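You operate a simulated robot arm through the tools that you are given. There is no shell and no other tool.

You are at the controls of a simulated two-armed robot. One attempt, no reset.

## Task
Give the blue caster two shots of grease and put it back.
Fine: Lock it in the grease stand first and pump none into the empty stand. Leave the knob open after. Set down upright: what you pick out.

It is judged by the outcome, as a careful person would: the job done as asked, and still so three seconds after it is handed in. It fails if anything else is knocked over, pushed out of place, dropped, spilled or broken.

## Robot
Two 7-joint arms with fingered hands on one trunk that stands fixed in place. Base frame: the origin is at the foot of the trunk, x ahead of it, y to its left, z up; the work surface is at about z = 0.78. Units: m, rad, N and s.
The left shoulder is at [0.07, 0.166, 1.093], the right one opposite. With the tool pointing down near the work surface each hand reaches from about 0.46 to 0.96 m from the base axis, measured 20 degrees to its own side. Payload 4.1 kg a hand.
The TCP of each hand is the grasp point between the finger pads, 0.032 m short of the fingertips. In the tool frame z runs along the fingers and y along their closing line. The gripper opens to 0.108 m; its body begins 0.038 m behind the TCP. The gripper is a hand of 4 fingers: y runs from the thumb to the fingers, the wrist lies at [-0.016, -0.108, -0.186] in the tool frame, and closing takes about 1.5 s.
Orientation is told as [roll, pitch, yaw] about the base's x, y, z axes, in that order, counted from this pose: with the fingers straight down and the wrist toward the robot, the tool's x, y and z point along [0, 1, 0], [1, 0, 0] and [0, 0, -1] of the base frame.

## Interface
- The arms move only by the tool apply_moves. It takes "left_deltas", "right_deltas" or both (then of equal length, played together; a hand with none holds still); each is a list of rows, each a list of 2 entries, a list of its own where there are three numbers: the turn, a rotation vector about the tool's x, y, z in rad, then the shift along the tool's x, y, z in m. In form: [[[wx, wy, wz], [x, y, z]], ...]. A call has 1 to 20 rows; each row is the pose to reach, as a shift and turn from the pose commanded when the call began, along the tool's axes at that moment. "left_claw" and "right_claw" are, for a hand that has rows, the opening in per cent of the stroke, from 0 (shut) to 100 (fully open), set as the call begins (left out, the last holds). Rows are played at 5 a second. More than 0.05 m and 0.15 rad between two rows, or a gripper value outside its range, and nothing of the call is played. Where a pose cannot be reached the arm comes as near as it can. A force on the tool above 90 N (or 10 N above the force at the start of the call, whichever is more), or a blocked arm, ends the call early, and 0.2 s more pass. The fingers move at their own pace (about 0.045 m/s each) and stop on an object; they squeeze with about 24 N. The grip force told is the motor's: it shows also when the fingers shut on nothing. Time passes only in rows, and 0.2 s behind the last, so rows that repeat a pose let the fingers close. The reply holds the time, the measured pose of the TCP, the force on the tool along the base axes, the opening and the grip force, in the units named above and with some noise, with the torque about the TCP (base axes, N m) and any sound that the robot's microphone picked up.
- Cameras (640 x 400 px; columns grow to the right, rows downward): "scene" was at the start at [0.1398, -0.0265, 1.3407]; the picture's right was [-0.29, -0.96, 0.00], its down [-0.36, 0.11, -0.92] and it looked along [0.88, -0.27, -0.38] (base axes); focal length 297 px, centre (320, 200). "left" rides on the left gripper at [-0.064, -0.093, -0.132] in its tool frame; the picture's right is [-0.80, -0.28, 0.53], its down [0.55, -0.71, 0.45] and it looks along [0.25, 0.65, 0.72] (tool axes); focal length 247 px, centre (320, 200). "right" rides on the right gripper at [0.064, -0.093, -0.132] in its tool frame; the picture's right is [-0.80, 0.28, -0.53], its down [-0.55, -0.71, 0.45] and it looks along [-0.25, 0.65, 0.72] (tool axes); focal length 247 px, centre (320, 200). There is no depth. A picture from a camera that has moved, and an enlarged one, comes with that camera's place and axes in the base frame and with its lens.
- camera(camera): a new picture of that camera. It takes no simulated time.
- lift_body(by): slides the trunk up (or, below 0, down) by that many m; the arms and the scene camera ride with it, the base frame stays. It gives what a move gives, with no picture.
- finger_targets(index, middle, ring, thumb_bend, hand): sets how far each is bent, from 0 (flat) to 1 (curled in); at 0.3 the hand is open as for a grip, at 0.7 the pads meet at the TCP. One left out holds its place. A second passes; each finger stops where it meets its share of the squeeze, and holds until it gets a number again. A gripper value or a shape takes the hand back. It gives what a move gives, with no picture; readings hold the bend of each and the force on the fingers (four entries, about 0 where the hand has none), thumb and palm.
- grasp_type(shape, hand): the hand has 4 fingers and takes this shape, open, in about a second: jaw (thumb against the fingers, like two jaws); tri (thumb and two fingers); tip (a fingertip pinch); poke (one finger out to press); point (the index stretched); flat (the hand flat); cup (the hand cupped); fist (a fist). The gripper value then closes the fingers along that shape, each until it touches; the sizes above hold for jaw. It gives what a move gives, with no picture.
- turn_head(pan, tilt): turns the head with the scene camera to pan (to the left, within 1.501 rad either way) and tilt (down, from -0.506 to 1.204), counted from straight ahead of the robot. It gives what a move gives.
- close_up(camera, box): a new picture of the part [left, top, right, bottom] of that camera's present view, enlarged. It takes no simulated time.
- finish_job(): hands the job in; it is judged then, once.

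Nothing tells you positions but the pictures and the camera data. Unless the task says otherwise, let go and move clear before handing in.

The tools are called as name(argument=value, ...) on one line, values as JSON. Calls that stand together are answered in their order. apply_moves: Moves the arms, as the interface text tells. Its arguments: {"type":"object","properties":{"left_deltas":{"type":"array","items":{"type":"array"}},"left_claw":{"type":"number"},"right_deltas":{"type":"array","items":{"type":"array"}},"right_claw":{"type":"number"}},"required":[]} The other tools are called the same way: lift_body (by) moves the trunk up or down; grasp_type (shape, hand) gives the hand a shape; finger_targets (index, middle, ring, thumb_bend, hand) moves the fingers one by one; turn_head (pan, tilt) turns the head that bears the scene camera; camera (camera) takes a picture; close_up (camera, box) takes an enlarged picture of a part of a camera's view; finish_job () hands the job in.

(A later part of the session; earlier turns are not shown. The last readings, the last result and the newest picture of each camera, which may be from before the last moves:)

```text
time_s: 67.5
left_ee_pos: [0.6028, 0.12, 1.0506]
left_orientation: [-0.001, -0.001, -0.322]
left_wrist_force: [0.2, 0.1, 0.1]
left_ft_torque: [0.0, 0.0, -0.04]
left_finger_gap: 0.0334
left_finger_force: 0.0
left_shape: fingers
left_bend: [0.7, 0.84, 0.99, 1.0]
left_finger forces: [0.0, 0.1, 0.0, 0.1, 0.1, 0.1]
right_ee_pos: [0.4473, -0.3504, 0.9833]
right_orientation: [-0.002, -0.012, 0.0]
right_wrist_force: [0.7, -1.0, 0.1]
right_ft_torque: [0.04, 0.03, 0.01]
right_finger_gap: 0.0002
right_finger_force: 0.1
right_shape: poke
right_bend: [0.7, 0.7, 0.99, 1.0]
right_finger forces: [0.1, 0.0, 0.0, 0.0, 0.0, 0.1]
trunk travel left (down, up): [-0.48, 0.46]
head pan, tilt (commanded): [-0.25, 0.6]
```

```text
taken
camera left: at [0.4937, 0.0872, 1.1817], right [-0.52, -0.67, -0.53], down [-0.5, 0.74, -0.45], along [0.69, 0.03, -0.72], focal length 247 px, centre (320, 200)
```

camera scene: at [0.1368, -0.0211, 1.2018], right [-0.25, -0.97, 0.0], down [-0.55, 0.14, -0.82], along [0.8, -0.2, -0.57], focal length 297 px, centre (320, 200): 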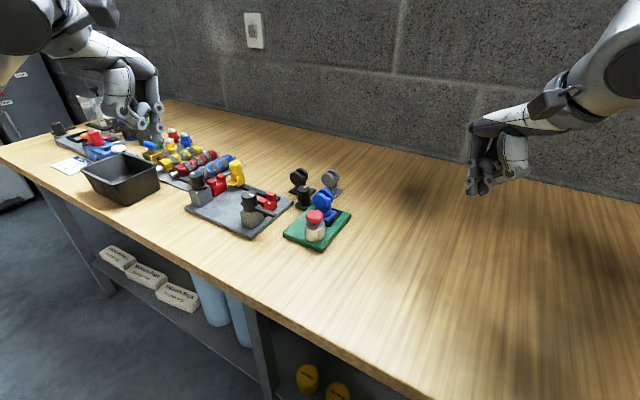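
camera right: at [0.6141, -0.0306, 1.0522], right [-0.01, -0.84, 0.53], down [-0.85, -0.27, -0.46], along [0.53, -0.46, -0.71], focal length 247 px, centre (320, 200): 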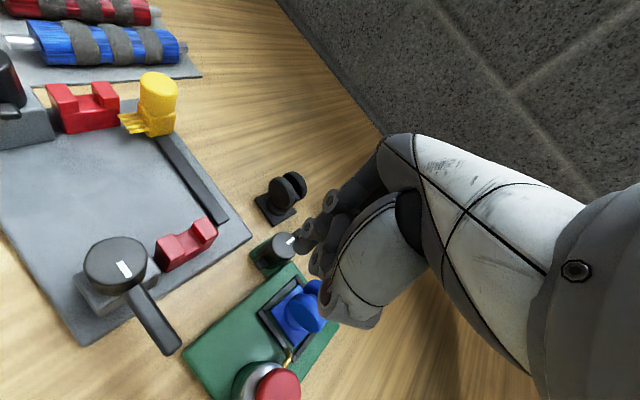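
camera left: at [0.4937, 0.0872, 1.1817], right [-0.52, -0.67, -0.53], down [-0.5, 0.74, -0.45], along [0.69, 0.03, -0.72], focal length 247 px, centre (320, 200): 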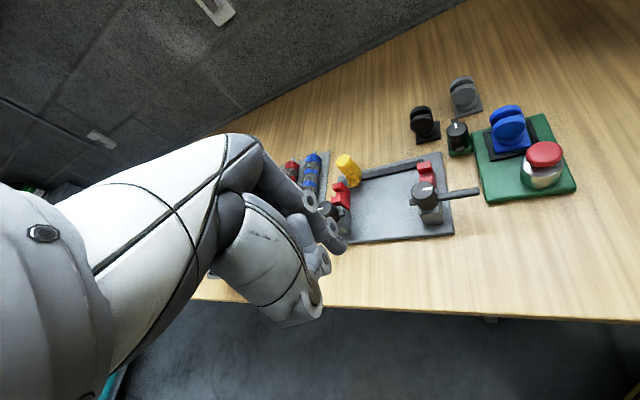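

The left index finger is ready. I'll bring it over to just on the nest side of the lever's short end, staying high on the way.

apply_moves(left_deltas=[[[0, 0, 0.005], [-0.0333, 0.0249, 0]], [[0, 0, 0.01], [-0.0667, 0.0498, 0]], [[0, 0, 0.015], [-0.1, 0.0747, 0]], [[0, 0, 0.02], [-0.1333, 0.0995, 0]], [[0, 0, 0.025], [-0.1667, 0.1244, 0]], [[0, 0, 0.028], [-0.2, 0.1493, 0]], [[0, 0, 0.028], [-0.2, 0.1493, 0.045]], [[0, 0, 0.028], [-0.2, 0.1493, 0.09]], [[0, 0, 0.028], [-0.2, 0.1493, 0.14]], [[0, 0, 0.028], [-0.2, 0.1493, 0.16]], [[0, 0, 0.028], [-0.2, 0.1493, 0.16]]])

close_up(camera="scene", box=[270, 120, 350, 220])

close_up(camera="right", box=[120, 0, 270, 140])

camera(camera="left")

```text
time_s: 69.9
left_ee_pos: [0.6821, -0.1175, 0.8901]
left_orientation: [0.002, -0.001, -0.347]
left_wrist_force: [-0.5, -0.2, -0.3]
left_ft_torque: [0.02, -0.03, 0.0]
left_finger_gap: 0.0336
left_finger_force: 0.1
left_shape: fingers
left_bend: [0.7, 0.84, 0.99, 1.0]
left_finger forces: [0.0, 0.0, 0.0, 0.0, 0.0, 0.0]
right_ee_pos: [0.4485, -0.3499, 0.9807]
right_orientation: [-0.002, -0.011, -0.001]
right_wrist_force: [1.0, 0.4, 0.5]
right_ft_torque: [0.01, -0.01, 0.0]
right_finger_gap: 0.0
right_finger_force: 0.1
right_shape: poke
right_bend: [0.7, 0.7, 0.99, 1.0]
right_finger forces: [0.0, 0.0, 0.0, 0.0, 0.0, 0.1]
trunk travel left (down, up): [-0.48, 0.46]
head pan, tilt (commanded): [-0.25, 0.6]
```

```text
4.00 times, centred on (310, 170) of scene
camera zoom: at [0.1369, -0.021, 1.2018], right [-0.25, -0.97, 0.0], down [-0.55, 0.14, -0.82], along [0.8, -0.2, -0.57], focal length 1190 px, centre (360, 320)
```

zoom: 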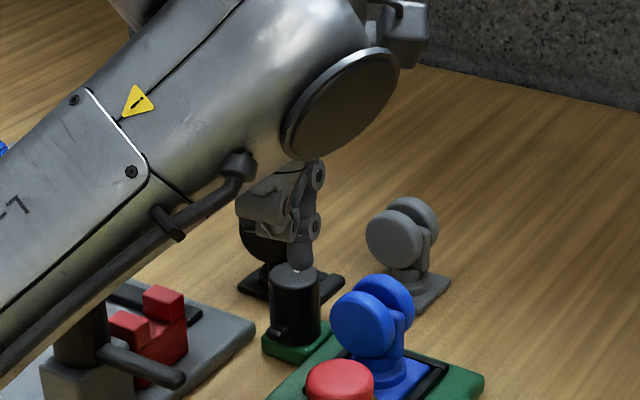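

```text
2.86 times, centred on (195, 70) of right
camera zoom: at [0.3534, -0.2858, 1.1105], right [0.28, -0.8, 0.54], down [-0.7, -0.55, -0.45], along [0.66, -0.25, -0.71], focal length 706 px, centre (677, 571)
```

zoom: 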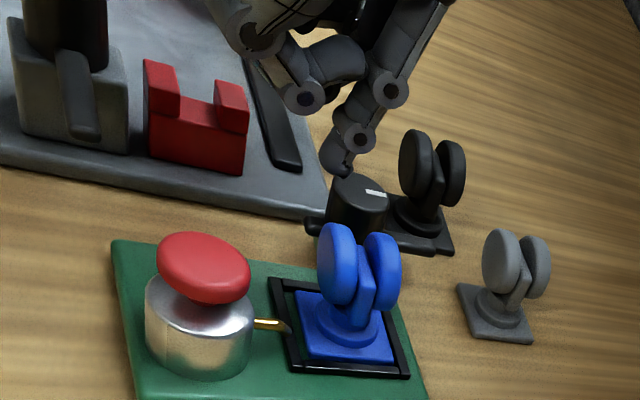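

```text
taken
camera left: at [0.5714, -0.1464, 1.0219], right [-0.54, -0.65, -0.53], down [-0.48, 0.76, -0.45], along [0.7, 0.01, -0.72], focal length 247 px, centre (320, 200)
```

left: 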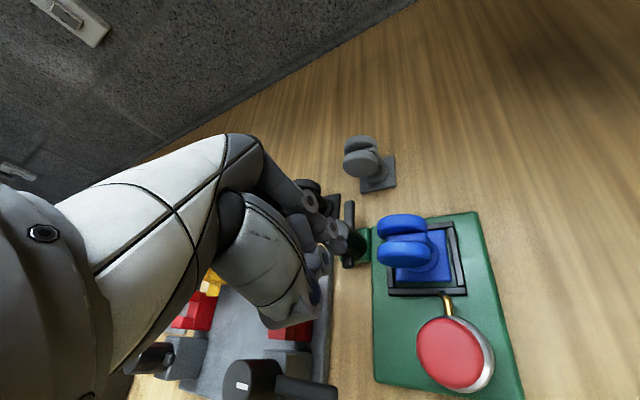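

I need a tighter view to pin down the fingertip against the knob.

close_up(camera="scene", box=[292, 165, 332, 215])

close_up(camera="right", box=[180, 30, 240, 90])

close_up(camera="left", box=[290, 170, 390, 280])

```text
8.00 times, centred on (312, 190) of scene
camera zoom: at [0.1369, -0.021, 1.2018], right [-0.25, -0.97, 0.0], down [-0.55, 0.14, -0.82], along [0.8, -0.2, -0.57], focal length 2379 px, centre (384, 280)
```

zoom: 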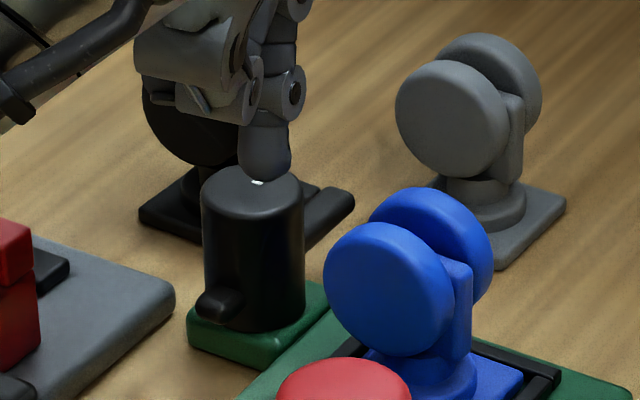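

```text
6.67 times, centred on (210, 60) of right
camera zoom: at [0.3534, -0.2858, 1.1105], right [0.28, -0.8, 0.54], down [-0.7, -0.55, -0.45], along [0.66, -0.25, -0.71], focal length 1646 px, centre (1053, 1133)
```

zoom: 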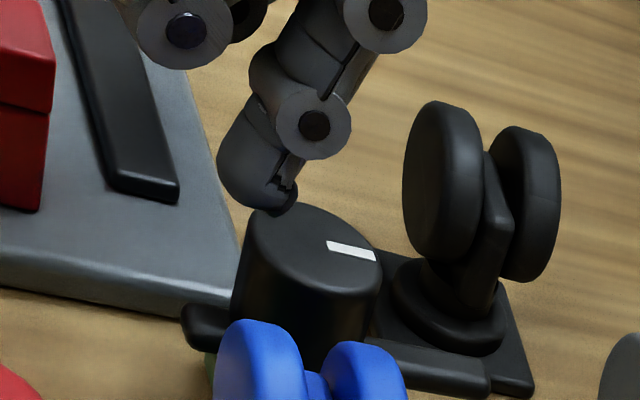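

```text
3.64 times, centred on (340, 225) of left
camera zoom: at [0.5714, -0.1464, 1.0219], right [-0.54, -0.65, -0.53], down [-0.48, 0.76, -0.45], along [0.7, 0.01, -0.72], focal length 898 px, centre (247, 109)
```

zoom: 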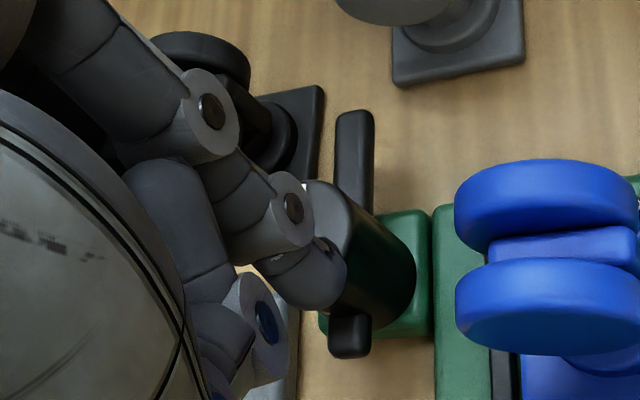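

From the closer views, the knob axis is at (0.708, -0.128) with its top at z 0.835. The lever's short end points at 135° and its long handle at -43°, at about z 0.809. The fingertip is nearly in position, so I'll back it off 4 mm and lower it beside the short end.

apply_moves(left_deltas=[[[0, 0, 0], [-0.0005, -0.0038, 0]], [[0, 0, 0], [-0.0005, -0.0038, 0.015]], [[0, 0, 0], [-0.0005, -0.0038, 0.03]], [[0, 0, 0], [-0.0005, -0.0038, 0.042]], [[0, 0, 0], [-0.0005, -0.0038, 0.05]], [[0, 0, 0], [-0.0005, -0.0038, 0.05]]])

close_up(camera="scene", box=[292, 165, 332, 215])

close_up(camera="right", box=[170, 30, 240, 100])

close_up(camera="left", box=[290, 150, 390, 270])

```text
time_s: 71.3
left_ee_pos: [0.6783, -0.1182, 0.8396]
left_orientation: [-0.002, 0.001, -0.349]
left_wrist_force: [0.1, -0.4, 0.0]
left_ft_torque: [0.0, 0.02, 0.01]
left_finger_gap: 0.0338
left_finger_force: 0.1
left_shape: fingers
left_bend: [0.7, 0.84, 0.99, 1.0]
left_finger forces: [0.0, 0.0, 0.0, 0.0, 0.0, 0.0]
right_ee_pos: [0.4481, -0.3504, 0.9818]
right_orientation: [-0.001, -0.012, 0.002]
right_wrist_force: [-0.2, -0.3, 0.7]
right_ft_torque: [0.0, 0.0, 0.0]
right_finger_gap: 0.0
right_finger_force: 0.1
right_shape: poke
right_bend: [0.7, 0.7, 0.99, 1.0]
right_finger forces: [0.0, 0.1, 0.1, 0.0, 0.0, 0.0]
trunk travel left (down, up): [-0.48, 0.46]
head pan, tilt (commanded): [-0.25, 0.6]
```

```text
8.00 times, centred on (312, 190) of scene
camera zoom: at [0.1368, -0.0212, 1.2018], right [-0.25, -0.97, 0.0], down [-0.55, 0.14, -0.82], along [0.8, -0.2, -0.57], focal length 2379 px, centre (384, 280)
```

zoom: 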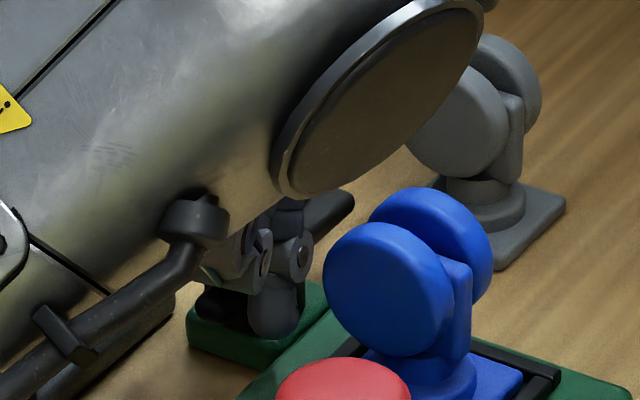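

```text
5.71 times, centred on (205, 65) of right
camera zoom: at [0.3534, -0.2859, 1.1104], right [0.28, -0.8, 0.54], down [-0.7, -0.55, -0.45], along [0.66, -0.25, -0.71], focal length 1411 px, centre (977, 971)
```

zoom: 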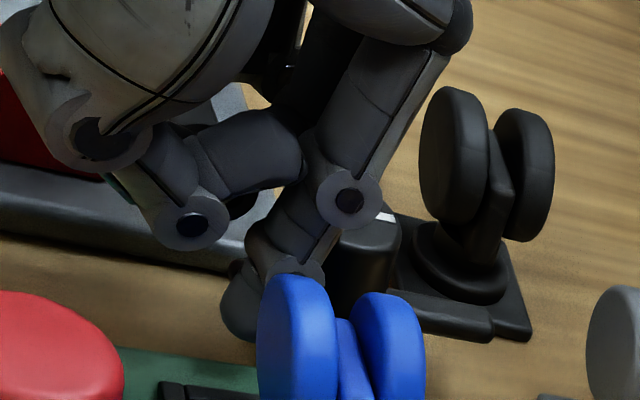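

```text
3.33 times, centred on (340, 210) of left
camera zoom: at [0.5678, -0.147, 0.9715], right [-0.54, -0.65, -0.53], down [-0.48, 0.76, -0.45], along [0.69, 0.01, -0.72], focal length 823 px, centre (253, 167)
```

zoom: 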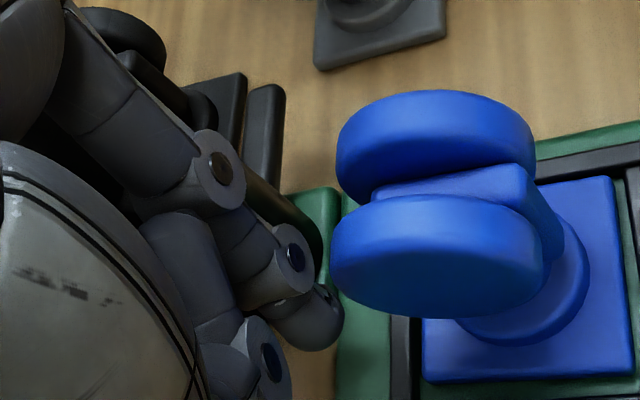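

The fingertip is beside the short end at the right height with nothing touching. I'll push it gently along the arc for the first part and check whether the knob turns.

apply_moves(left_deltas=[[[0, 0, 0], [0.0018, 0.0011, 0]], [[0, 0, 0], [0.0037, 0.0022, 0]], [[0, 0, 0], [0.0056, 0.002, 0]], [[0, 0, 0], [0.0076, 0.0019, 0]], [[0, 0, 0], [0.0095, 0.002, 0]], [[0, 0, 0], [0.0115, 0.0022, 0]], [[0, 0, 0], [0.0134, 0.0027, 0]], [[0, 0, 0], [0.0153, 0.0033, 0]]])

close_up(camera="scene", box=[292, 165, 332, 215])

close_up(camera="right", box=[170, 30, 240, 100])

close_up(camera="left", box=[290, 150, 390, 270])

```text
time_s: 73.1
left_ee_pos: [0.6869, -0.1041, 0.8393]
left_orientation: [0.001, 0.0, -0.348]
left_wrist_force: [-0.7, -0.3, -0.3]
left_ft_torque: [-0.01, -0.01, -0.02]
left_finger_gap: 0.0337
left_finger_force: 0.0
left_shape: fingers
left_bend: [0.7, 0.84, 0.99, 1.0]
left_finger forces: [0.0, 0.0, 0.0, 0.0, 0.1, 0.0]
right_ee_pos: [0.4477, -0.3509, 0.9816]
right_orientation: [-0.001, -0.01, 0.001]
right_wrist_force: [-0.3, 0.0, 0.5]
right_ft_torque: [0.02, -0.01, 0.01]
right_finger_gap: 0.0
right_finger_force: 0.0
right_shape: poke
right_bend: [0.7, 0.7, 0.99, 1.0]
right_finger forces: [0.1, 0.1, 0.0, 0.0, 0.0, 0.0]
trunk travel left (down, up): [-0.48, 0.46]
head pan, tilt (commanded): [-0.25, 0.6]
```

```text
8.00 times, centred on (312, 190) of scene
camera zoom: at [0.1368, -0.0211, 1.2018], right [-0.25, -0.97, 0.0], down [-0.55, 0.14, -0.82], along [0.8, -0.2, -0.57], focal length 2379 px, centre (384, 280)
```

zoom: 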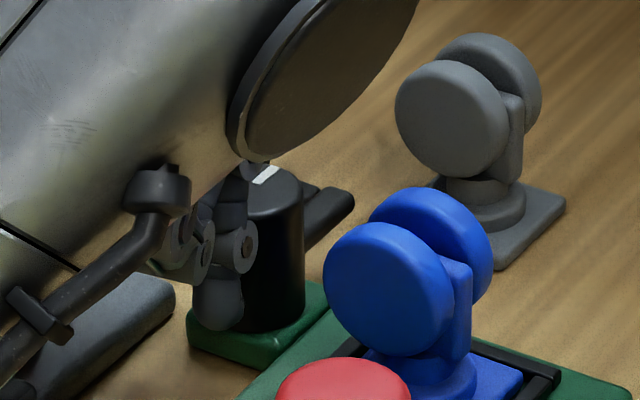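

```text
5.71 times, centred on (205, 65) of right
camera zoom: at [0.3534, -0.2859, 1.1104], right [0.28, -0.8, 0.54], down [-0.7, -0.55, -0.45], along [0.66, -0.25, -0.71], focal length 1411 px, centre (977, 971)
```

zoom: 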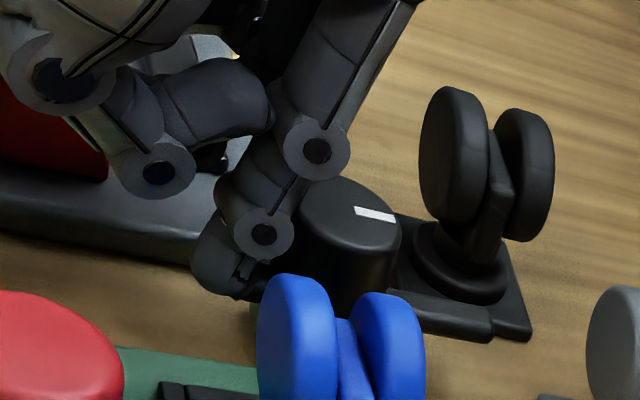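

```text
3.33 times, centred on (340, 210) of left
camera zoom: at [0.5759, -0.1327, 0.9717], right [-0.54, -0.65, -0.53], down [-0.48, 0.76, -0.45], along [0.7, 0.01, -0.72], focal length 823 px, centre (253, 167)
```

zoom: 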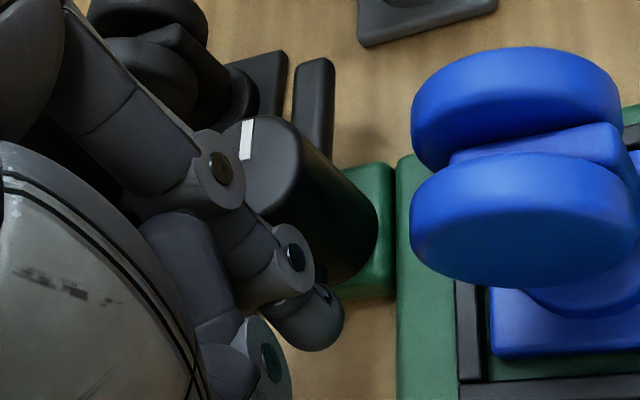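

The finger slid past without turning anything because the short end only sticks out about 7 mm. I'll push the long handle instead: lift, move over to its far side, and check the position before lowering.

apply_moves(left_deltas=[[[0, 0, 0], [0, -0.003, -0.03]], [[0, 0, 0], [0, -0.003, -0.06]], [[0, 0, 0], [-0.0006, 0.0174, -0.065]], [[0, 0, 0], [-0.0013, 0.0348, -0.065]], [[0, 0, 0], [-0.0019, 0.0522, -0.065]], [[0, 0, 0], [-0.0019, 0.0522, -0.03]], [[0, 0, 0], [-0.0019, 0.0522, -0.03]]])

close_up(camera="scene", box=[285, 145, 345, 215])

close_up(camera="right", box=[170, 20, 250, 100])

close_up(camera="left", box=[270, 150, 410, 300])

```text
time_s: 74.7
left_ee_pos: [0.7337, -0.1223, 0.8685]
left_orientation: [-0.001, -0.001, -0.35]
left_wrist_force: [-0.1, 0.6, -0.4]
left_ft_torque: [0.0, 0.02, -0.01]
left_finger_gap: 0.0336
left_finger_force: 0.0
left_shape: fingers
left_bend: [0.7, 0.84, 0.99, 1.0]
left_finger forces: [0.1, 0.0, 0.1, 0.0, 0.0, 0.0]
right_ee_pos: [0.4473, -0.3503, 0.9811]
right_orientation: [-0.003, -0.01, 0.002]
right_wrist_force: [0.5, 0.6, -0.5]
right_ft_torque: [0.02, -0.01, 0.0]
right_finger_gap: 0.0
right_finger_force: 0.1
right_shape: poke
right_bend: [0.7, 0.7, 0.99, 1.0]
right_finger forces: [0.0, 0.0, 0.0, 0.0, 0.0, 0.0]
trunk travel left (down, up): [-0.48, 0.46]
head pan, tilt (commanded): [-0.25, 0.6]
```

```text
5.71 times, centred on (315, 180) of scene
camera zoom: at [0.1364, -0.0213, 1.2018], right [-0.25, -0.97, 0.0], down [-0.55, 0.14, -0.83], along [0.8, -0.2, -0.56], focal length 1700 px, centre (349, 314)
```

zoom: 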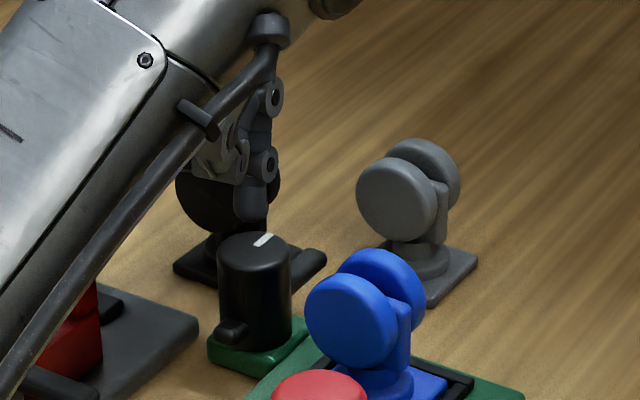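

```text
5.00 times, centred on (210, 60) of right
camera zoom: at [0.353, -0.2861, 1.1106], right [0.28, -0.8, 0.54], down [-0.7, -0.55, -0.45], along [0.66, -0.25, -0.71], focal length 1235 px, centre (870, 900)
```

zoom: 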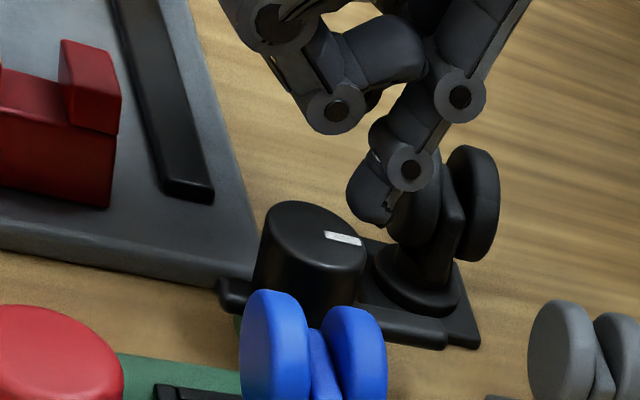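

```text
2.67 times, centred on (340, 225) of left
camera zoom: at [0.6237, -0.1521, 0.9996], right [-0.54, -0.65, -0.53], down [-0.48, 0.76, -0.45], along [0.7, 0.01, -0.72], focal length 659 px, centre (267, 133)
```

zoom: 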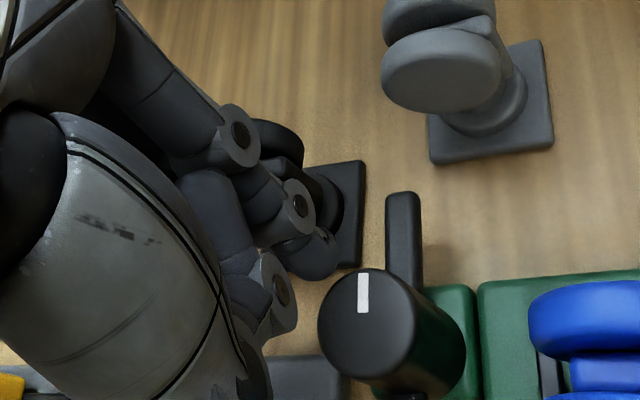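

The fingertip is at about (0.738, -0.133), between the handle and the black caster, with more than 1 cm to the black caster's wheels. I'll lower it to handle height.

apply_moves(left_deltas=[[[0, 0, 0], [0, 0, 0.01]], [[0, 0, 0], [0, 0, 0.02]], [[0, 0, 0], [0, 0, 0.027]], [[0, 0, 0], [0, 0, 0.027]]])

close_up(camera="scene", box=[285, 145, 345, 215])

close_up(camera="right", box=[170, 20, 250, 100])

close_up(camera="left", box=[270, 150, 410, 300])

```text
time_s: 75.7
left_ee_pos: [0.7337, -0.124, 0.8417]
left_orientation: [0.0, -0.001, -0.349]
left_wrist_force: [0.9, 0.3, -1.0]
left_ft_torque: [0.02, -0.04, 0.03]
left_finger_gap: 0.0337
left_finger_force: 0.5
left_shape: fingers
left_bend: [0.7, 0.84, 0.99, 1.0]
left_finger forces: [0.5, 0.0, 0.0, 0.1, 0.1, 0.0]
right_ee_pos: [0.4483, -0.3491, 0.9809]
right_orientation: [-0.001, -0.01, 0.001]
right_wrist_force: [-0.7, 0.8, -0.8]
right_ft_torque: [-0.01, 0.0, -0.01]
right_finger_gap: 0.0
right_finger_force: 0.0
right_shape: poke
right_bend: [0.7, 0.7, 0.99, 1.0]
right_finger forces: [0.0, 0.0, 0.0, 0.0, 0.1, 0.0]
trunk travel left (down, up): [-0.48, 0.46]
head pan, tilt (commanded): [-0.25, 0.6]
```

```text
5.71 times, centred on (315, 180) of scene
camera zoom: at [0.1368, -0.0212, 1.2018], right [-0.25, -0.97, 0.0], down [-0.55, 0.14, -0.82], along [0.8, -0.2, -0.57], focal length 1700 px, centre (349, 314)
```

zoom: 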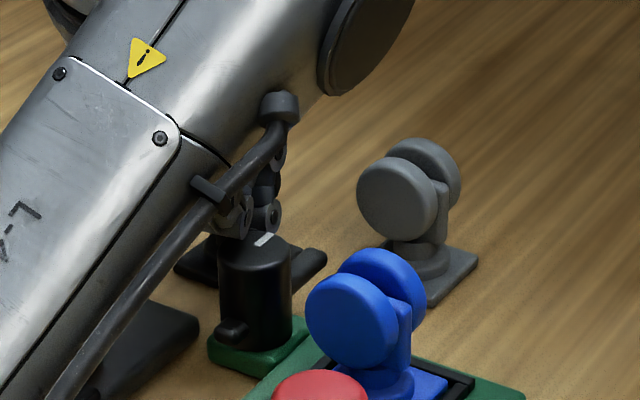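

```text
5.00 times, centred on (210, 60) of right
camera zoom: at [0.3534, -0.2859, 1.1104], right [0.28, -0.8, 0.54], down [-0.7, -0.55, -0.45], along [0.66, -0.25, -0.71], focal length 1235 px, centre (870, 900)
```

zoom: 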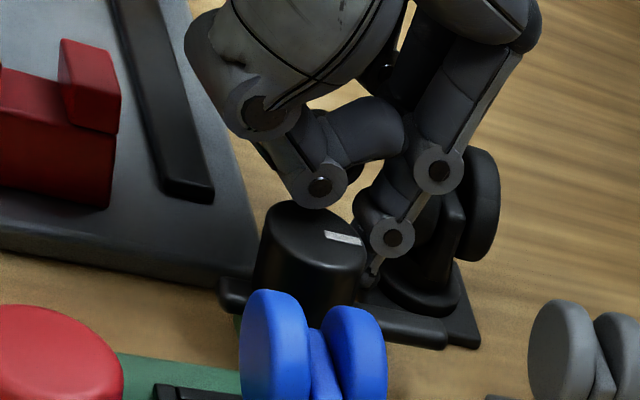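

```text
2.67 times, centred on (340, 225) of left
camera zoom: at [0.6244, -0.1526, 0.974], right [-0.54, -0.65, -0.53], down [-0.48, 0.76, -0.45], along [0.69, 0.01, -0.72], focal length 659 px, centre (267, 133)
```

zoom: 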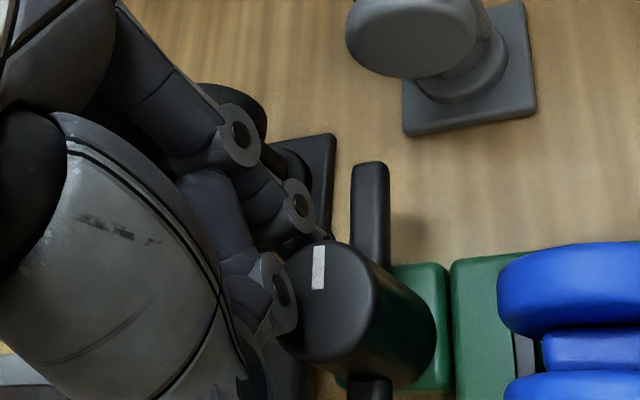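

The fingertip is on the far side of the handle at its height. I'll push clockwise in a slow arc, turning the hand as it goes so its body stays away from the caster. First part only.

apply_moves(left_deltas=[[[0, 0, 0], [-0.0026, -0.0007, 0]], [[0, 0, 0], [-0.0053, -0.0014, 0]], [[0, 0, 0.025], [-0.0077, -0.0014, 0]], [[0, 0, 0.051], [-0.01, -0.0015, 0]], [[0, 0, 0.076], [-0.0123, -0.0019, 0]], [[0, 0, 0.101], [-0.0146, -0.0024, 0]]])

close_up(camera="scene", box=[285, 145, 345, 215])

close_up(camera="right", box=[170, 20, 250, 100])

close_up(camera="left", box=[270, 150, 410, 300])

```text
time_s: 77.1
left_ee_pos: [0.7261, -0.136, 0.842]
left_orientation: [0.001, -0.001, -0.45]
left_wrist_force: [0.4, -0.5, -0.2]
left_ft_torque: [0.01, -0.01, 0.01]
left_finger_gap: 0.034
left_finger_force: 0.1
left_shape: fingers
left_bend: [0.7, 0.84, 0.99, 1.0]
left_finger forces: [0.3, 0.1, 0.0, 0.0, 0.0, 0.1]
right_ee_pos: [0.4487, -0.3499, 0.9818]
right_orientation: [-0.002, -0.011, -0.001]
right_wrist_force: [0.1, -0.5, 0.5]
right_ft_torque: [0.04, -0.03, -0.03]
right_finger_gap: 0.0
right_finger_force: 0.0
right_shape: poke
right_bend: [0.7, 0.7, 0.99, 1.0]
right_finger forces: [0.0, 0.1, 0.0, 0.0, 0.0, 0.0]
trunk travel left (down, up): [-0.48, 0.46]
head pan, tilt (commanded): [-0.25, 0.6]
```

```text
5.71 times, centred on (315, 180) of scene
camera zoom: at [0.1369, -0.0212, 1.2017], right [-0.25, -0.97, 0.0], down [-0.55, 0.14, -0.82], along [0.8, -0.2, -0.57], focal length 1700 px, centre (349, 314)
```

zoom: 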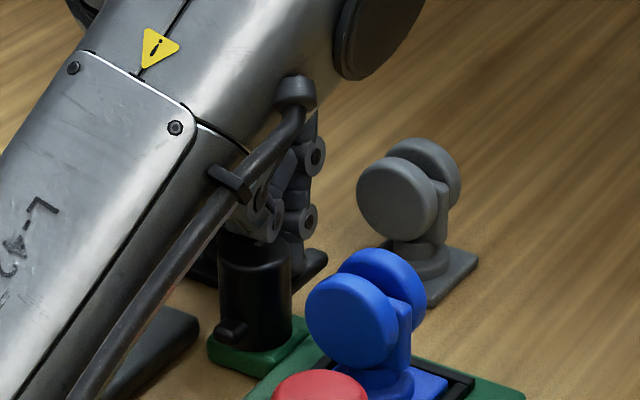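

```text
5.00 times, centred on (210, 60) of right
camera zoom: at [0.3534, -0.2859, 1.1104], right [0.28, -0.8, 0.54], down [-0.7, -0.55, -0.45], along [0.66, -0.25, -0.71], focal length 1235 px, centre (870, 900)
```

zoom: 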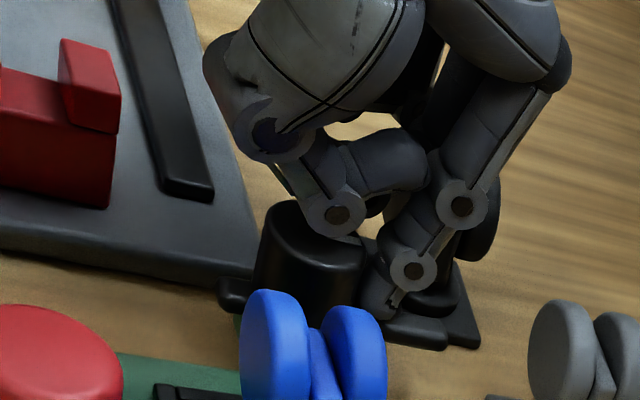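

```text
2.67 times, centred on (340, 225) of left
camera zoom: at [0.6144, -0.1542, 0.9754], right [-0.6, -0.6, -0.53], down [-0.4, 0.8, -0.45], along [0.69, -0.06, -0.72], focal length 659 px, centre (267, 133)
```

zoom: 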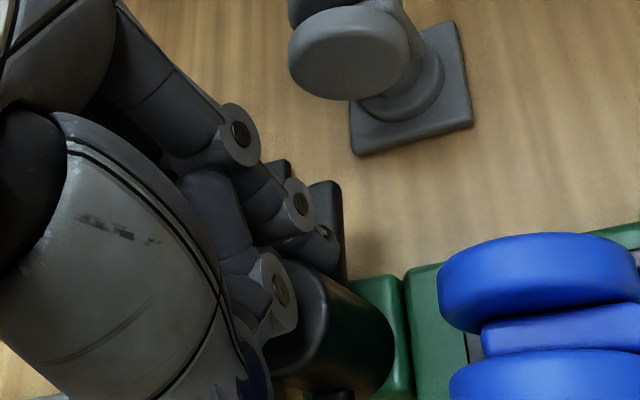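

The fingertip passed over the top of the handle, so the handle is a little lower than I estimated. I'll go back to the far side, lower another 8 mm and push again.

apply_moves(left_deltas=[[[0, 0, 0], [0, 0, -0.006]], [[0, 0, -0.05], [0.0046, 0.0009, -0.006]], [[0, 0, -0.101], [0.0093, 0.001, -0.006]], [[0, 0, -0.101], [0.0135, 0.0013, -0.006]], [[0, 0, -0.101], [0.0143, 0.001, -0.006]], [[0, 0, -0.101], [0.0143, 0.001, 0.002]], [[0, 0, -0.101], [0.0143, 0.001, 0.008]], [[0, 0, -0.101], [0.0143, 0.001, 0.008]]])

close_up(camera="right", box=[180, 40, 240, 100])

close_up(camera="left", box=[290, 160, 390, 270])

close_up(camera="scene", box=[285, 155, 345, 215])

```text
time_s: 78.9
left_ee_pos: [0.7339, -0.1239, 0.8358]
left_orientation: [0.0, 0.0, -0.349]
left_wrist_force: [1.9, -0.4, 1.9]
left_ft_torque: [-0.03, -0.04, 0.0]
left_finger_gap: 0.0337
left_finger_force: 1.5
left_shape: fingers
left_bend: [0.7, 0.84, 0.99, 1.0]
left_finger forces: [2.4, 0.0, 0.1, 0.0, 0.1, 0.0]
right_ee_pos: [0.449, -0.3501, 0.9817]
right_orientation: [-0.003, -0.011, 0.0]
right_wrist_force: [0.3, 0.1, 0.0]
right_ft_torque: [0.0, -0.03, -0.01]
right_finger_gap: 0.0
right_finger_force: 0.0
right_shape: poke
right_bend: [0.7, 0.7, 0.99, 1.0]
right_finger forces: [0.1, 0.0, 0.0, 0.0, 0.0, 0.1]
trunk travel left (down, up): [-0.48, 0.46]
head pan, tilt (commanded): [-0.25, 0.6]
```

```text
6.67 times, centred on (210, 70) of right
camera zoom: at [0.3534, -0.2858, 1.1105], right [0.28, -0.8, 0.54], down [-0.7, -0.55, -0.45], along [0.66, -0.25, -0.71], focal length 1646 px, centre (1053, 1067)
```

zoom: 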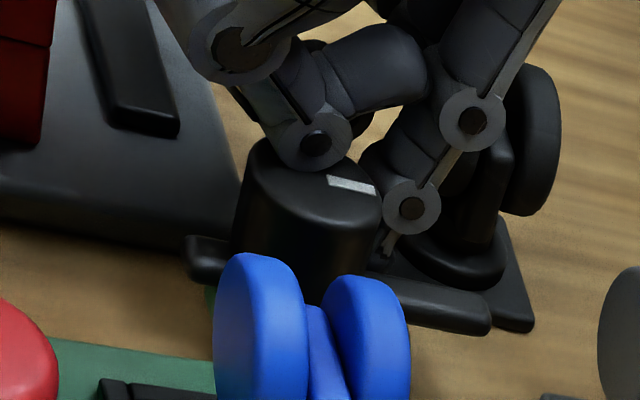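

```text
3.64 times, centred on (340, 215) of left
camera zoom: at [0.6241, -0.1531, 0.9673], right [-0.54, -0.65, -0.53], down [-0.48, 0.76, -0.45], along [0.7, 0.01, -0.72], focal length 898 px, centre (247, 146)
```

zoom: 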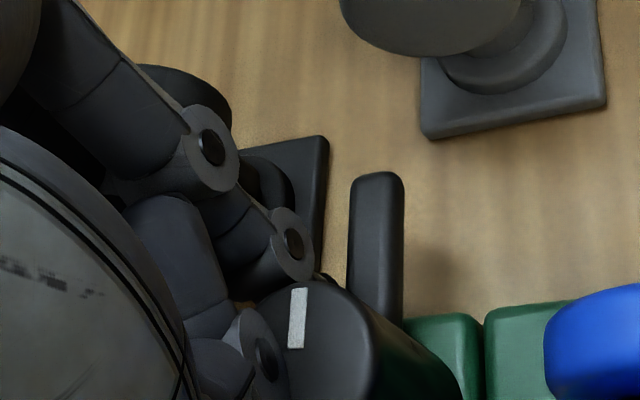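

```text
6.67 times, centred on (315, 185) of scene
camera zoom: at [0.1368, -0.021, 1.2018], right [-0.25, -0.97, 0.0], down [-0.55, 0.14, -0.82], along [0.8, -0.2, -0.57], focal length 1983 px, centre (353, 300)
```

zoom: 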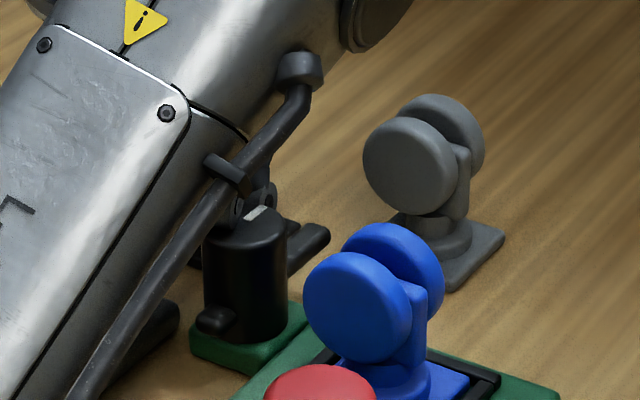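

The fingertip is lower now with only a light touch of about 2 N. I'll push along the first part of the arc again and watch the handle.

apply_moves(left_deltas=[[[0, 0, 0], [-0.0026, -0.0007, 0]], [[0, 0, 0], [-0.0053, -0.0014, 0]], [[0, 0, 0.025], [-0.0077, -0.0014, 0]], [[0, 0, 0.051], [-0.01, -0.0015, 0]], [[0, 0, 0.076], [-0.0123, -0.0019, 0]], [[0, 0, 0.101], [-0.0146, -0.0024, 0]]])

close_up(camera="right", box=[180, 40, 240, 100])

close_up(camera="left", box=[290, 160, 390, 270])

close_up(camera="scene", box=[285, 155, 345, 215])

```text
time_s: 80.3
left_ee_pos: [0.7263, -0.1369, 0.8355]
left_orientation: [-0.001, 0.0, -0.45]
left_wrist_force: [1.2, 0.5, 4.0]
left_ft_torque: [0.07, 0.04, -0.03]
left_finger_gap: 0.0335
left_finger_force: 2.4
left_shape: fingers
left_bend: [0.7, 0.92, 0.99, 1.0]
left_finger forces: [1.3, 0.0, 0.0, 0.0, 2.5, 0.0]
right_ee_pos: [0.4475, -0.3508, 0.981]
right_orientation: [-0.002, -0.011, 0.002]
right_wrist_force: [-1.1, -0.7, -0.2]
right_ft_torque: [0.0, -0.04, 0.0]
right_finger_gap: 0.0
right_finger_force: 0.0
right_shape: poke
right_bend: [0.7, 0.7, 0.99, 1.0]
right_finger forces: [0.0, 0.1, 0.1, 0.1, 0.1, 0.0]
trunk travel left (down, up): [-0.48, 0.46]
head pan, tilt (commanded): [-0.25, 0.6]
```

```text
6.67 times, centred on (210, 70) of right
camera zoom: at [0.3535, -0.2857, 1.1105], right [0.28, -0.8, 0.54], down [-0.7, -0.55, -0.45], along [0.66, -0.25, -0.71], focal length 1646 px, centre (1053, 1067)
```

zoom: 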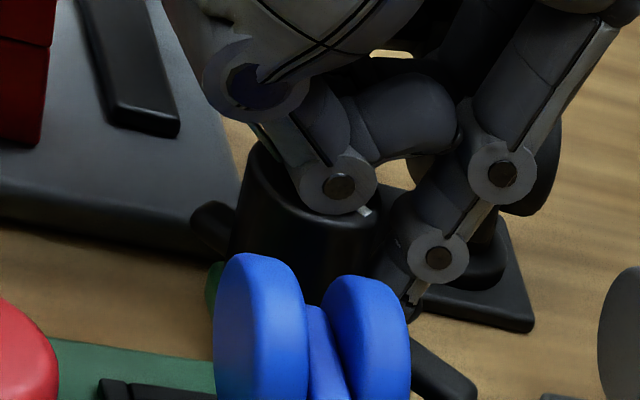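

```text
3.64 times, centred on (340, 215) of left
camera zoom: at [0.614, -0.155, 0.9675], right [-0.6, -0.6, -0.53], down [-0.4, 0.8, -0.45], along [0.69, -0.06, -0.72], focal length 898 px, centre (247, 146)
```

zoom: 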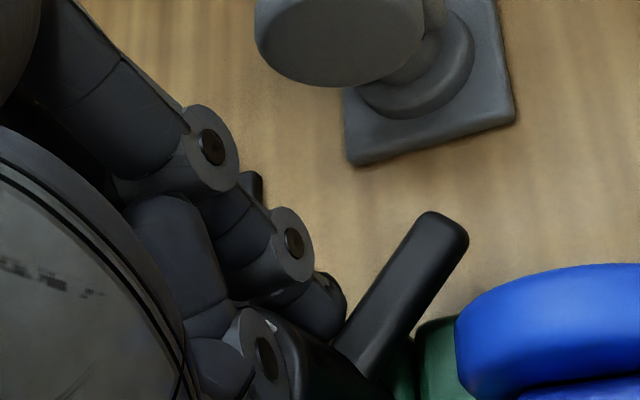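

```text
6.67 times, centred on (315, 185) of scene
camera zoom: at [0.1369, -0.0209, 1.2018], right [-0.25, -0.97, 0.0], down [-0.55, 0.14, -0.82], along [0.8, -0.2, -0.57], focal length 1983 px, centre (353, 300)
```

zoom: 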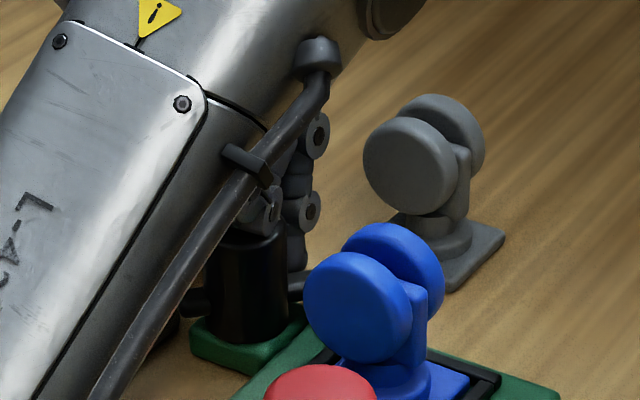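

The handle is turning clockwise easily. I'll carry on along the arc, raising 2 mm because the thumb is brushing the knob's top.

apply_moves(left_deltas=[[[0, 0, 0.025], [-0.0022, -0.0006, -0.002]], [[0, 0, 0.05], [-0.0044, -0.0013, -0.002]], [[0, 0, 0.075], [-0.0065, -0.0023, -0.002]], [[0, 0, 0.1], [-0.0085, -0.0034, -0.002]], [[0, 0, 0.125], [-0.0103, -0.0048, -0.002]], [[0, 0, 0.15], [-0.0121, -0.0062, -0.002]], [[0, 0, 0.175], [-0.0137, -0.0079, -0.002]], [[0, 0, 0.2], [-0.0153, -0.0097, -0.002]]])

close_up(camera="right", box=[180, 40, 240, 100])

close_up(camera="left", box=[290, 160, 410, 280])

close_up(camera="scene", box=[285, 155, 345, 215])

```text
time_s: 82.1
left_ee_pos: [0.7111, -0.1463, 0.837]
left_orientation: [-0.001, -0.001, -0.651]
left_wrist_force: [1.0, 0.1, 0.5]
left_ft_torque: [0.0, 0.0, -0.01]
left_finger_gap: 0.0338
left_finger_force: 0.1
left_shape: fingers
left_bend: [0.7, 1.0, 0.99, 1.0]
left_finger forces: [1.0, 0.0, 0.1, 0.0, 0.1, 0.1]
right_ee_pos: [0.4476, -0.3511, 0.9817]
right_orientation: [-0.002, -0.011, 0.001]
right_wrist_force: [0.1, 1.4, -0.6]
right_ft_torque: [0.0, -0.02, -0.05]
right_finger_gap: 0.0
right_finger_force: 0.1
right_shape: poke
right_bend: [0.7, 0.7, 0.99, 1.0]
right_finger forces: [0.1, 0.0, 0.0, 0.0, 0.0, 0.0]
trunk travel left (down, up): [-0.48, 0.46]
head pan, tilt (commanded): [-0.25, 0.6]
```

```text
6.67 times, centred on (210, 70) of right
camera zoom: at [0.3534, -0.2859, 1.1104], right [0.28, -0.8, 0.54], down [-0.7, -0.55, -0.45], along [0.66, -0.25, -0.71], focal length 1646 px, centre (1053, 1067)
```

zoom: 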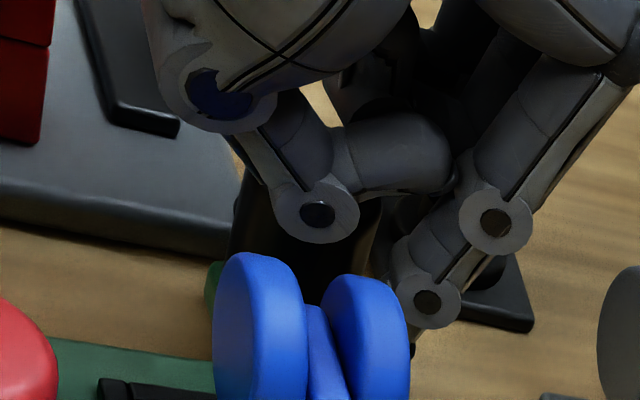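

```text
3.33 times, centred on (350, 220) of left
camera zoom: at [0.5974, -0.1415, 0.9692], right [-0.71, -0.46, -0.53], down [-0.23, 0.86, -0.45], along [0.67, -0.2, -0.72], focal length 823 px, centre (220, 133)
```

zoom: 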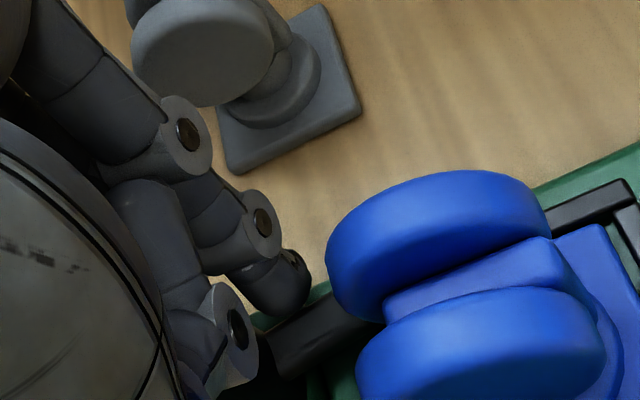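

```text
6.67 times, centred on (315, 185) of scene
camera zoom: at [0.1369, -0.0211, 1.2018], right [-0.25, -0.97, 0.0], down [-0.55, 0.14, -0.82], along [0.8, -0.2, -0.57], focal length 1983 px, centre (353, 300)
```

zoom: 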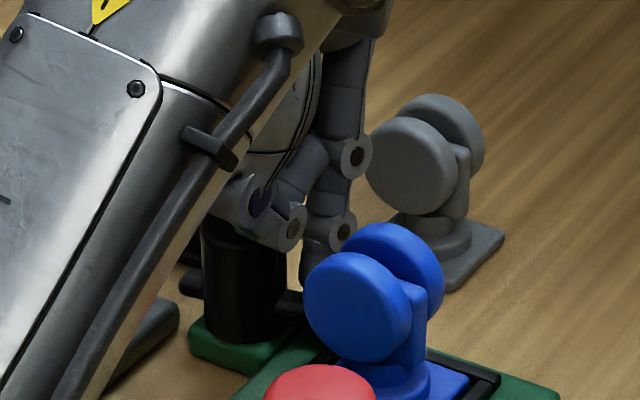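

The handle is swinging in over the caster's plate. I'll carry on to the end of the quarter turn.

apply_moves(left_deltas=[[[0, 0, 0.025], [-0.0015, -0.0018, 0]], [[0, 0, 0.05], [-0.003, -0.0035, 0]], [[0, 0, 0.075], [-0.0042, -0.0055, 0]], [[0, 0, 0.1], [-0.0054, -0.0074, 0]], [[0, 0, 0.125], [-0.0062, -0.0097, 0]], [[0, 0, 0.15], [-0.007, -0.0119, 0]], [[0, 0, 0.18], [-0.0075, -0.0142, 0]]])

close_up(camera="right", box=[180, 40, 240, 100])

close_up(camera="left", box=[290, 160, 430, 300])

close_up(camera="scene", box=[285, 155, 345, 215])

```text
time_s: 83.7
left_ee_pos: [0.6968, -0.1436, 0.8369]
left_orientation: [-0.001, -0.001, -0.831]
left_wrist_force: [12.8, -3.9, 4.0]
left_ft_torque: [-0.14, -0.32, 0.2]
left_finger_gap: 0.038
left_finger_force: 5.6
left_shape: fingers
left_bend: [0.7, 1.0, 0.99, 1.0]
left_finger forces: [11.3, 0.0, 0.0, 0.0, 0.0, 0.1]
right_ee_pos: [0.448, -0.35, 0.9798]
right_orientation: [-0.002, -0.009, 0.001]
right_wrist_force: [0.2, 0.5, -0.1]
right_ft_torque: [0.03, -0.04, -0.03]
right_finger_gap: 0.0001
right_finger_force: 0.1
right_shape: poke
right_bend: [0.7, 0.7, 0.99, 1.0]
right_finger forces: [0.0, 0.0, 0.0, 0.0, 0.0, 0.0]
trunk travel left (down, up): [-0.48, 0.46]
head pan, tilt (commanded): [-0.25, 0.6]
```

```text
6.67 times, centred on (210, 70) of right
camera zoom: at [0.3545, -0.2862, 1.11], right [0.28, -0.8, 0.54], down [-0.7, -0.55, -0.45], along [0.66, -0.25, -0.71], focal length 1646 px, centre (1053, 1067)
```

zoom: 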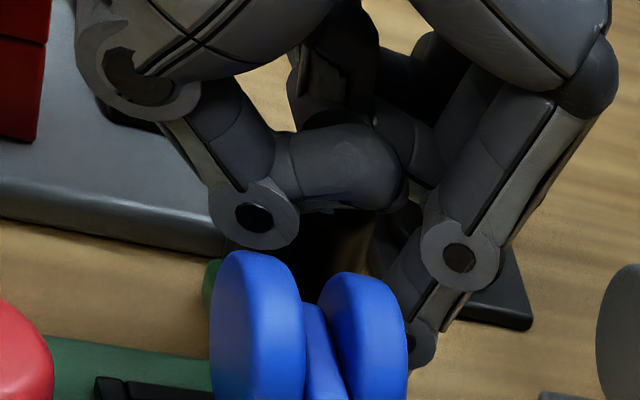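

```text
2.86 times, centred on (360, 230) of left
camera zoom: at [0.5857, -0.1196, 0.9684], right [-0.78, -0.33, -0.53], down [-0.07, 0.89, -0.45], along [0.62, -0.31, -0.72], focal length 706 px, centre (206, 114)
```

zoom: 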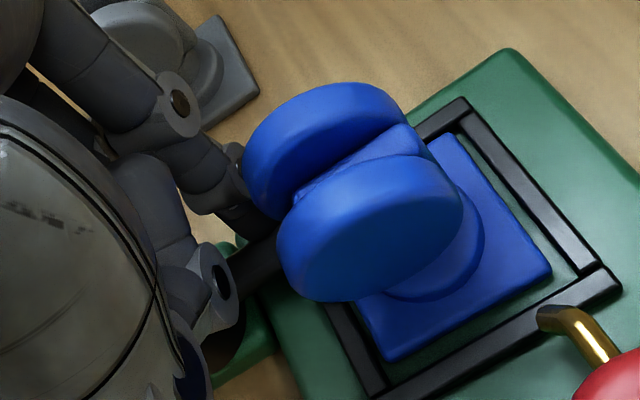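

```text
6.67 times, centred on (315, 185) of scene
camera zoom: at [0.1381, -0.0214, 1.2016], right [-0.25, -0.97, 0.0], down [-0.55, 0.14, -0.82], along [0.8, -0.2, -0.57], focal length 1983 px, centre (353, 300)
```

zoom: 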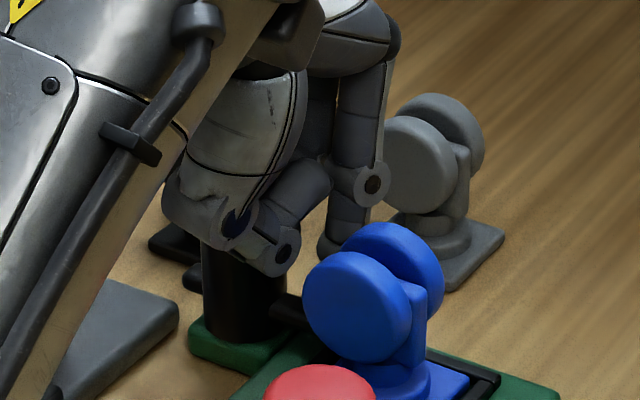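

The force rose to about 13 N against the turn, so the knob has reached its stop. I'll back the finger off, lift clear and check the knob and caster.

apply_moves(left_deltas=[[[0, 0, 0], [0.001, 0.0025, 0]], [[0, 0, 0], [0.0017, 0.0042, 0]], [[0, 0, 0], [0.0017, 0.0042, -0.02]], [[0, 0, 0], [0.0017, 0.0042, -0.05]], [[0, 0, 0], [0.0017, 0.0042, -0.09]], [[0, 0, 0], [0.0017, 0.0042, -0.13]]])

close_up(camera="right", box=[140, 30, 260, 140])

close_up(camera="left", box=[320, 200, 460, 350])

close_up(camera="scene", box=[270, 155, 360, 245])

```text
time_s: 85.1
left_ee_pos: [0.6984, -0.1464, 0.9674]
left_orientation: [-0.001, 0.0, -0.83]
left_wrist_force: [-0.1, -0.2, 0.3]
left_ft_torque: [-0.02, -0.03, -0.04]
left_finger_gap: 0.0334
left_finger_force: 0.1
left_shape: fingers
left_bend: [0.7, 1.0, 0.99, 1.0]
left_finger forces: [0.1, 0.0, 0.0, 0.0, 0.0, 0.0]
right_ee_pos: [0.4474, -0.3506, 0.9815]
right_orientation: [-0.001, -0.011, 0.0]
right_wrist_force: [0.2, 1.0, 0.0]
right_ft_torque: [-0.06, -0.01, 0.01]
right_finger_gap: 0.0
right_finger_force: 0.1
right_shape: poke
right_bend: [0.7, 0.7, 0.99, 1.0]
right_finger forces: [0.0, 0.0, 0.0, 0.0, 0.0, 0.0]
trunk travel left (down, up): [-0.48, 0.46]
head pan, tilt (commanded): [-0.25, 0.6]
```

```text
3.64 times, centred on (200, 85) of right
camera zoom: at [0.3528, -0.2859, 1.1106], right [0.28, -0.8, 0.54], down [-0.7, -0.55, -0.45], along [0.66, -0.25, -0.71], focal length 898 px, centre (756, 618)
```

zoom: 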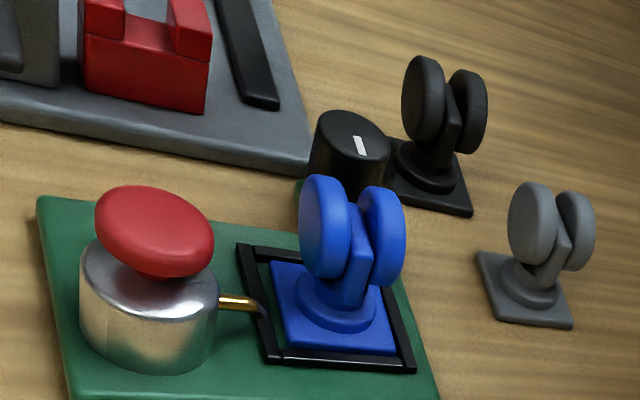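

```text
2.67 times, centred on (390, 275) of left
camera zoom: at [0.5881, -0.1214, 1.0988], right [-0.78, -0.33, -0.53], down [-0.07, 0.89, -0.45], along [0.62, -0.31, -0.72], focal length 659 px, centre (133, 0)
```

zoom: 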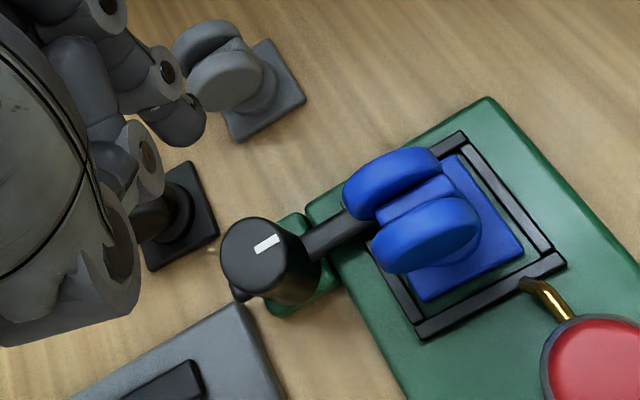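

```text
4.44 times, centred on (315, 200) of scene
camera zoom: at [0.1362, -0.0212, 1.2017], right [-0.25, -0.97, 0.0], down [-0.55, 0.14, -0.83], along [0.8, -0.2, -0.56], focal length 1322 px, centre (342, 200)
```

zoom: 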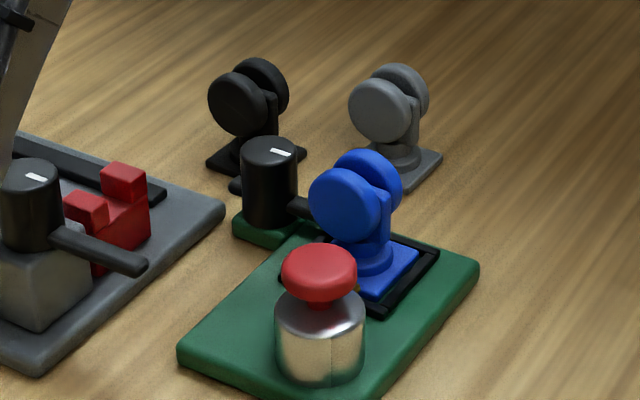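

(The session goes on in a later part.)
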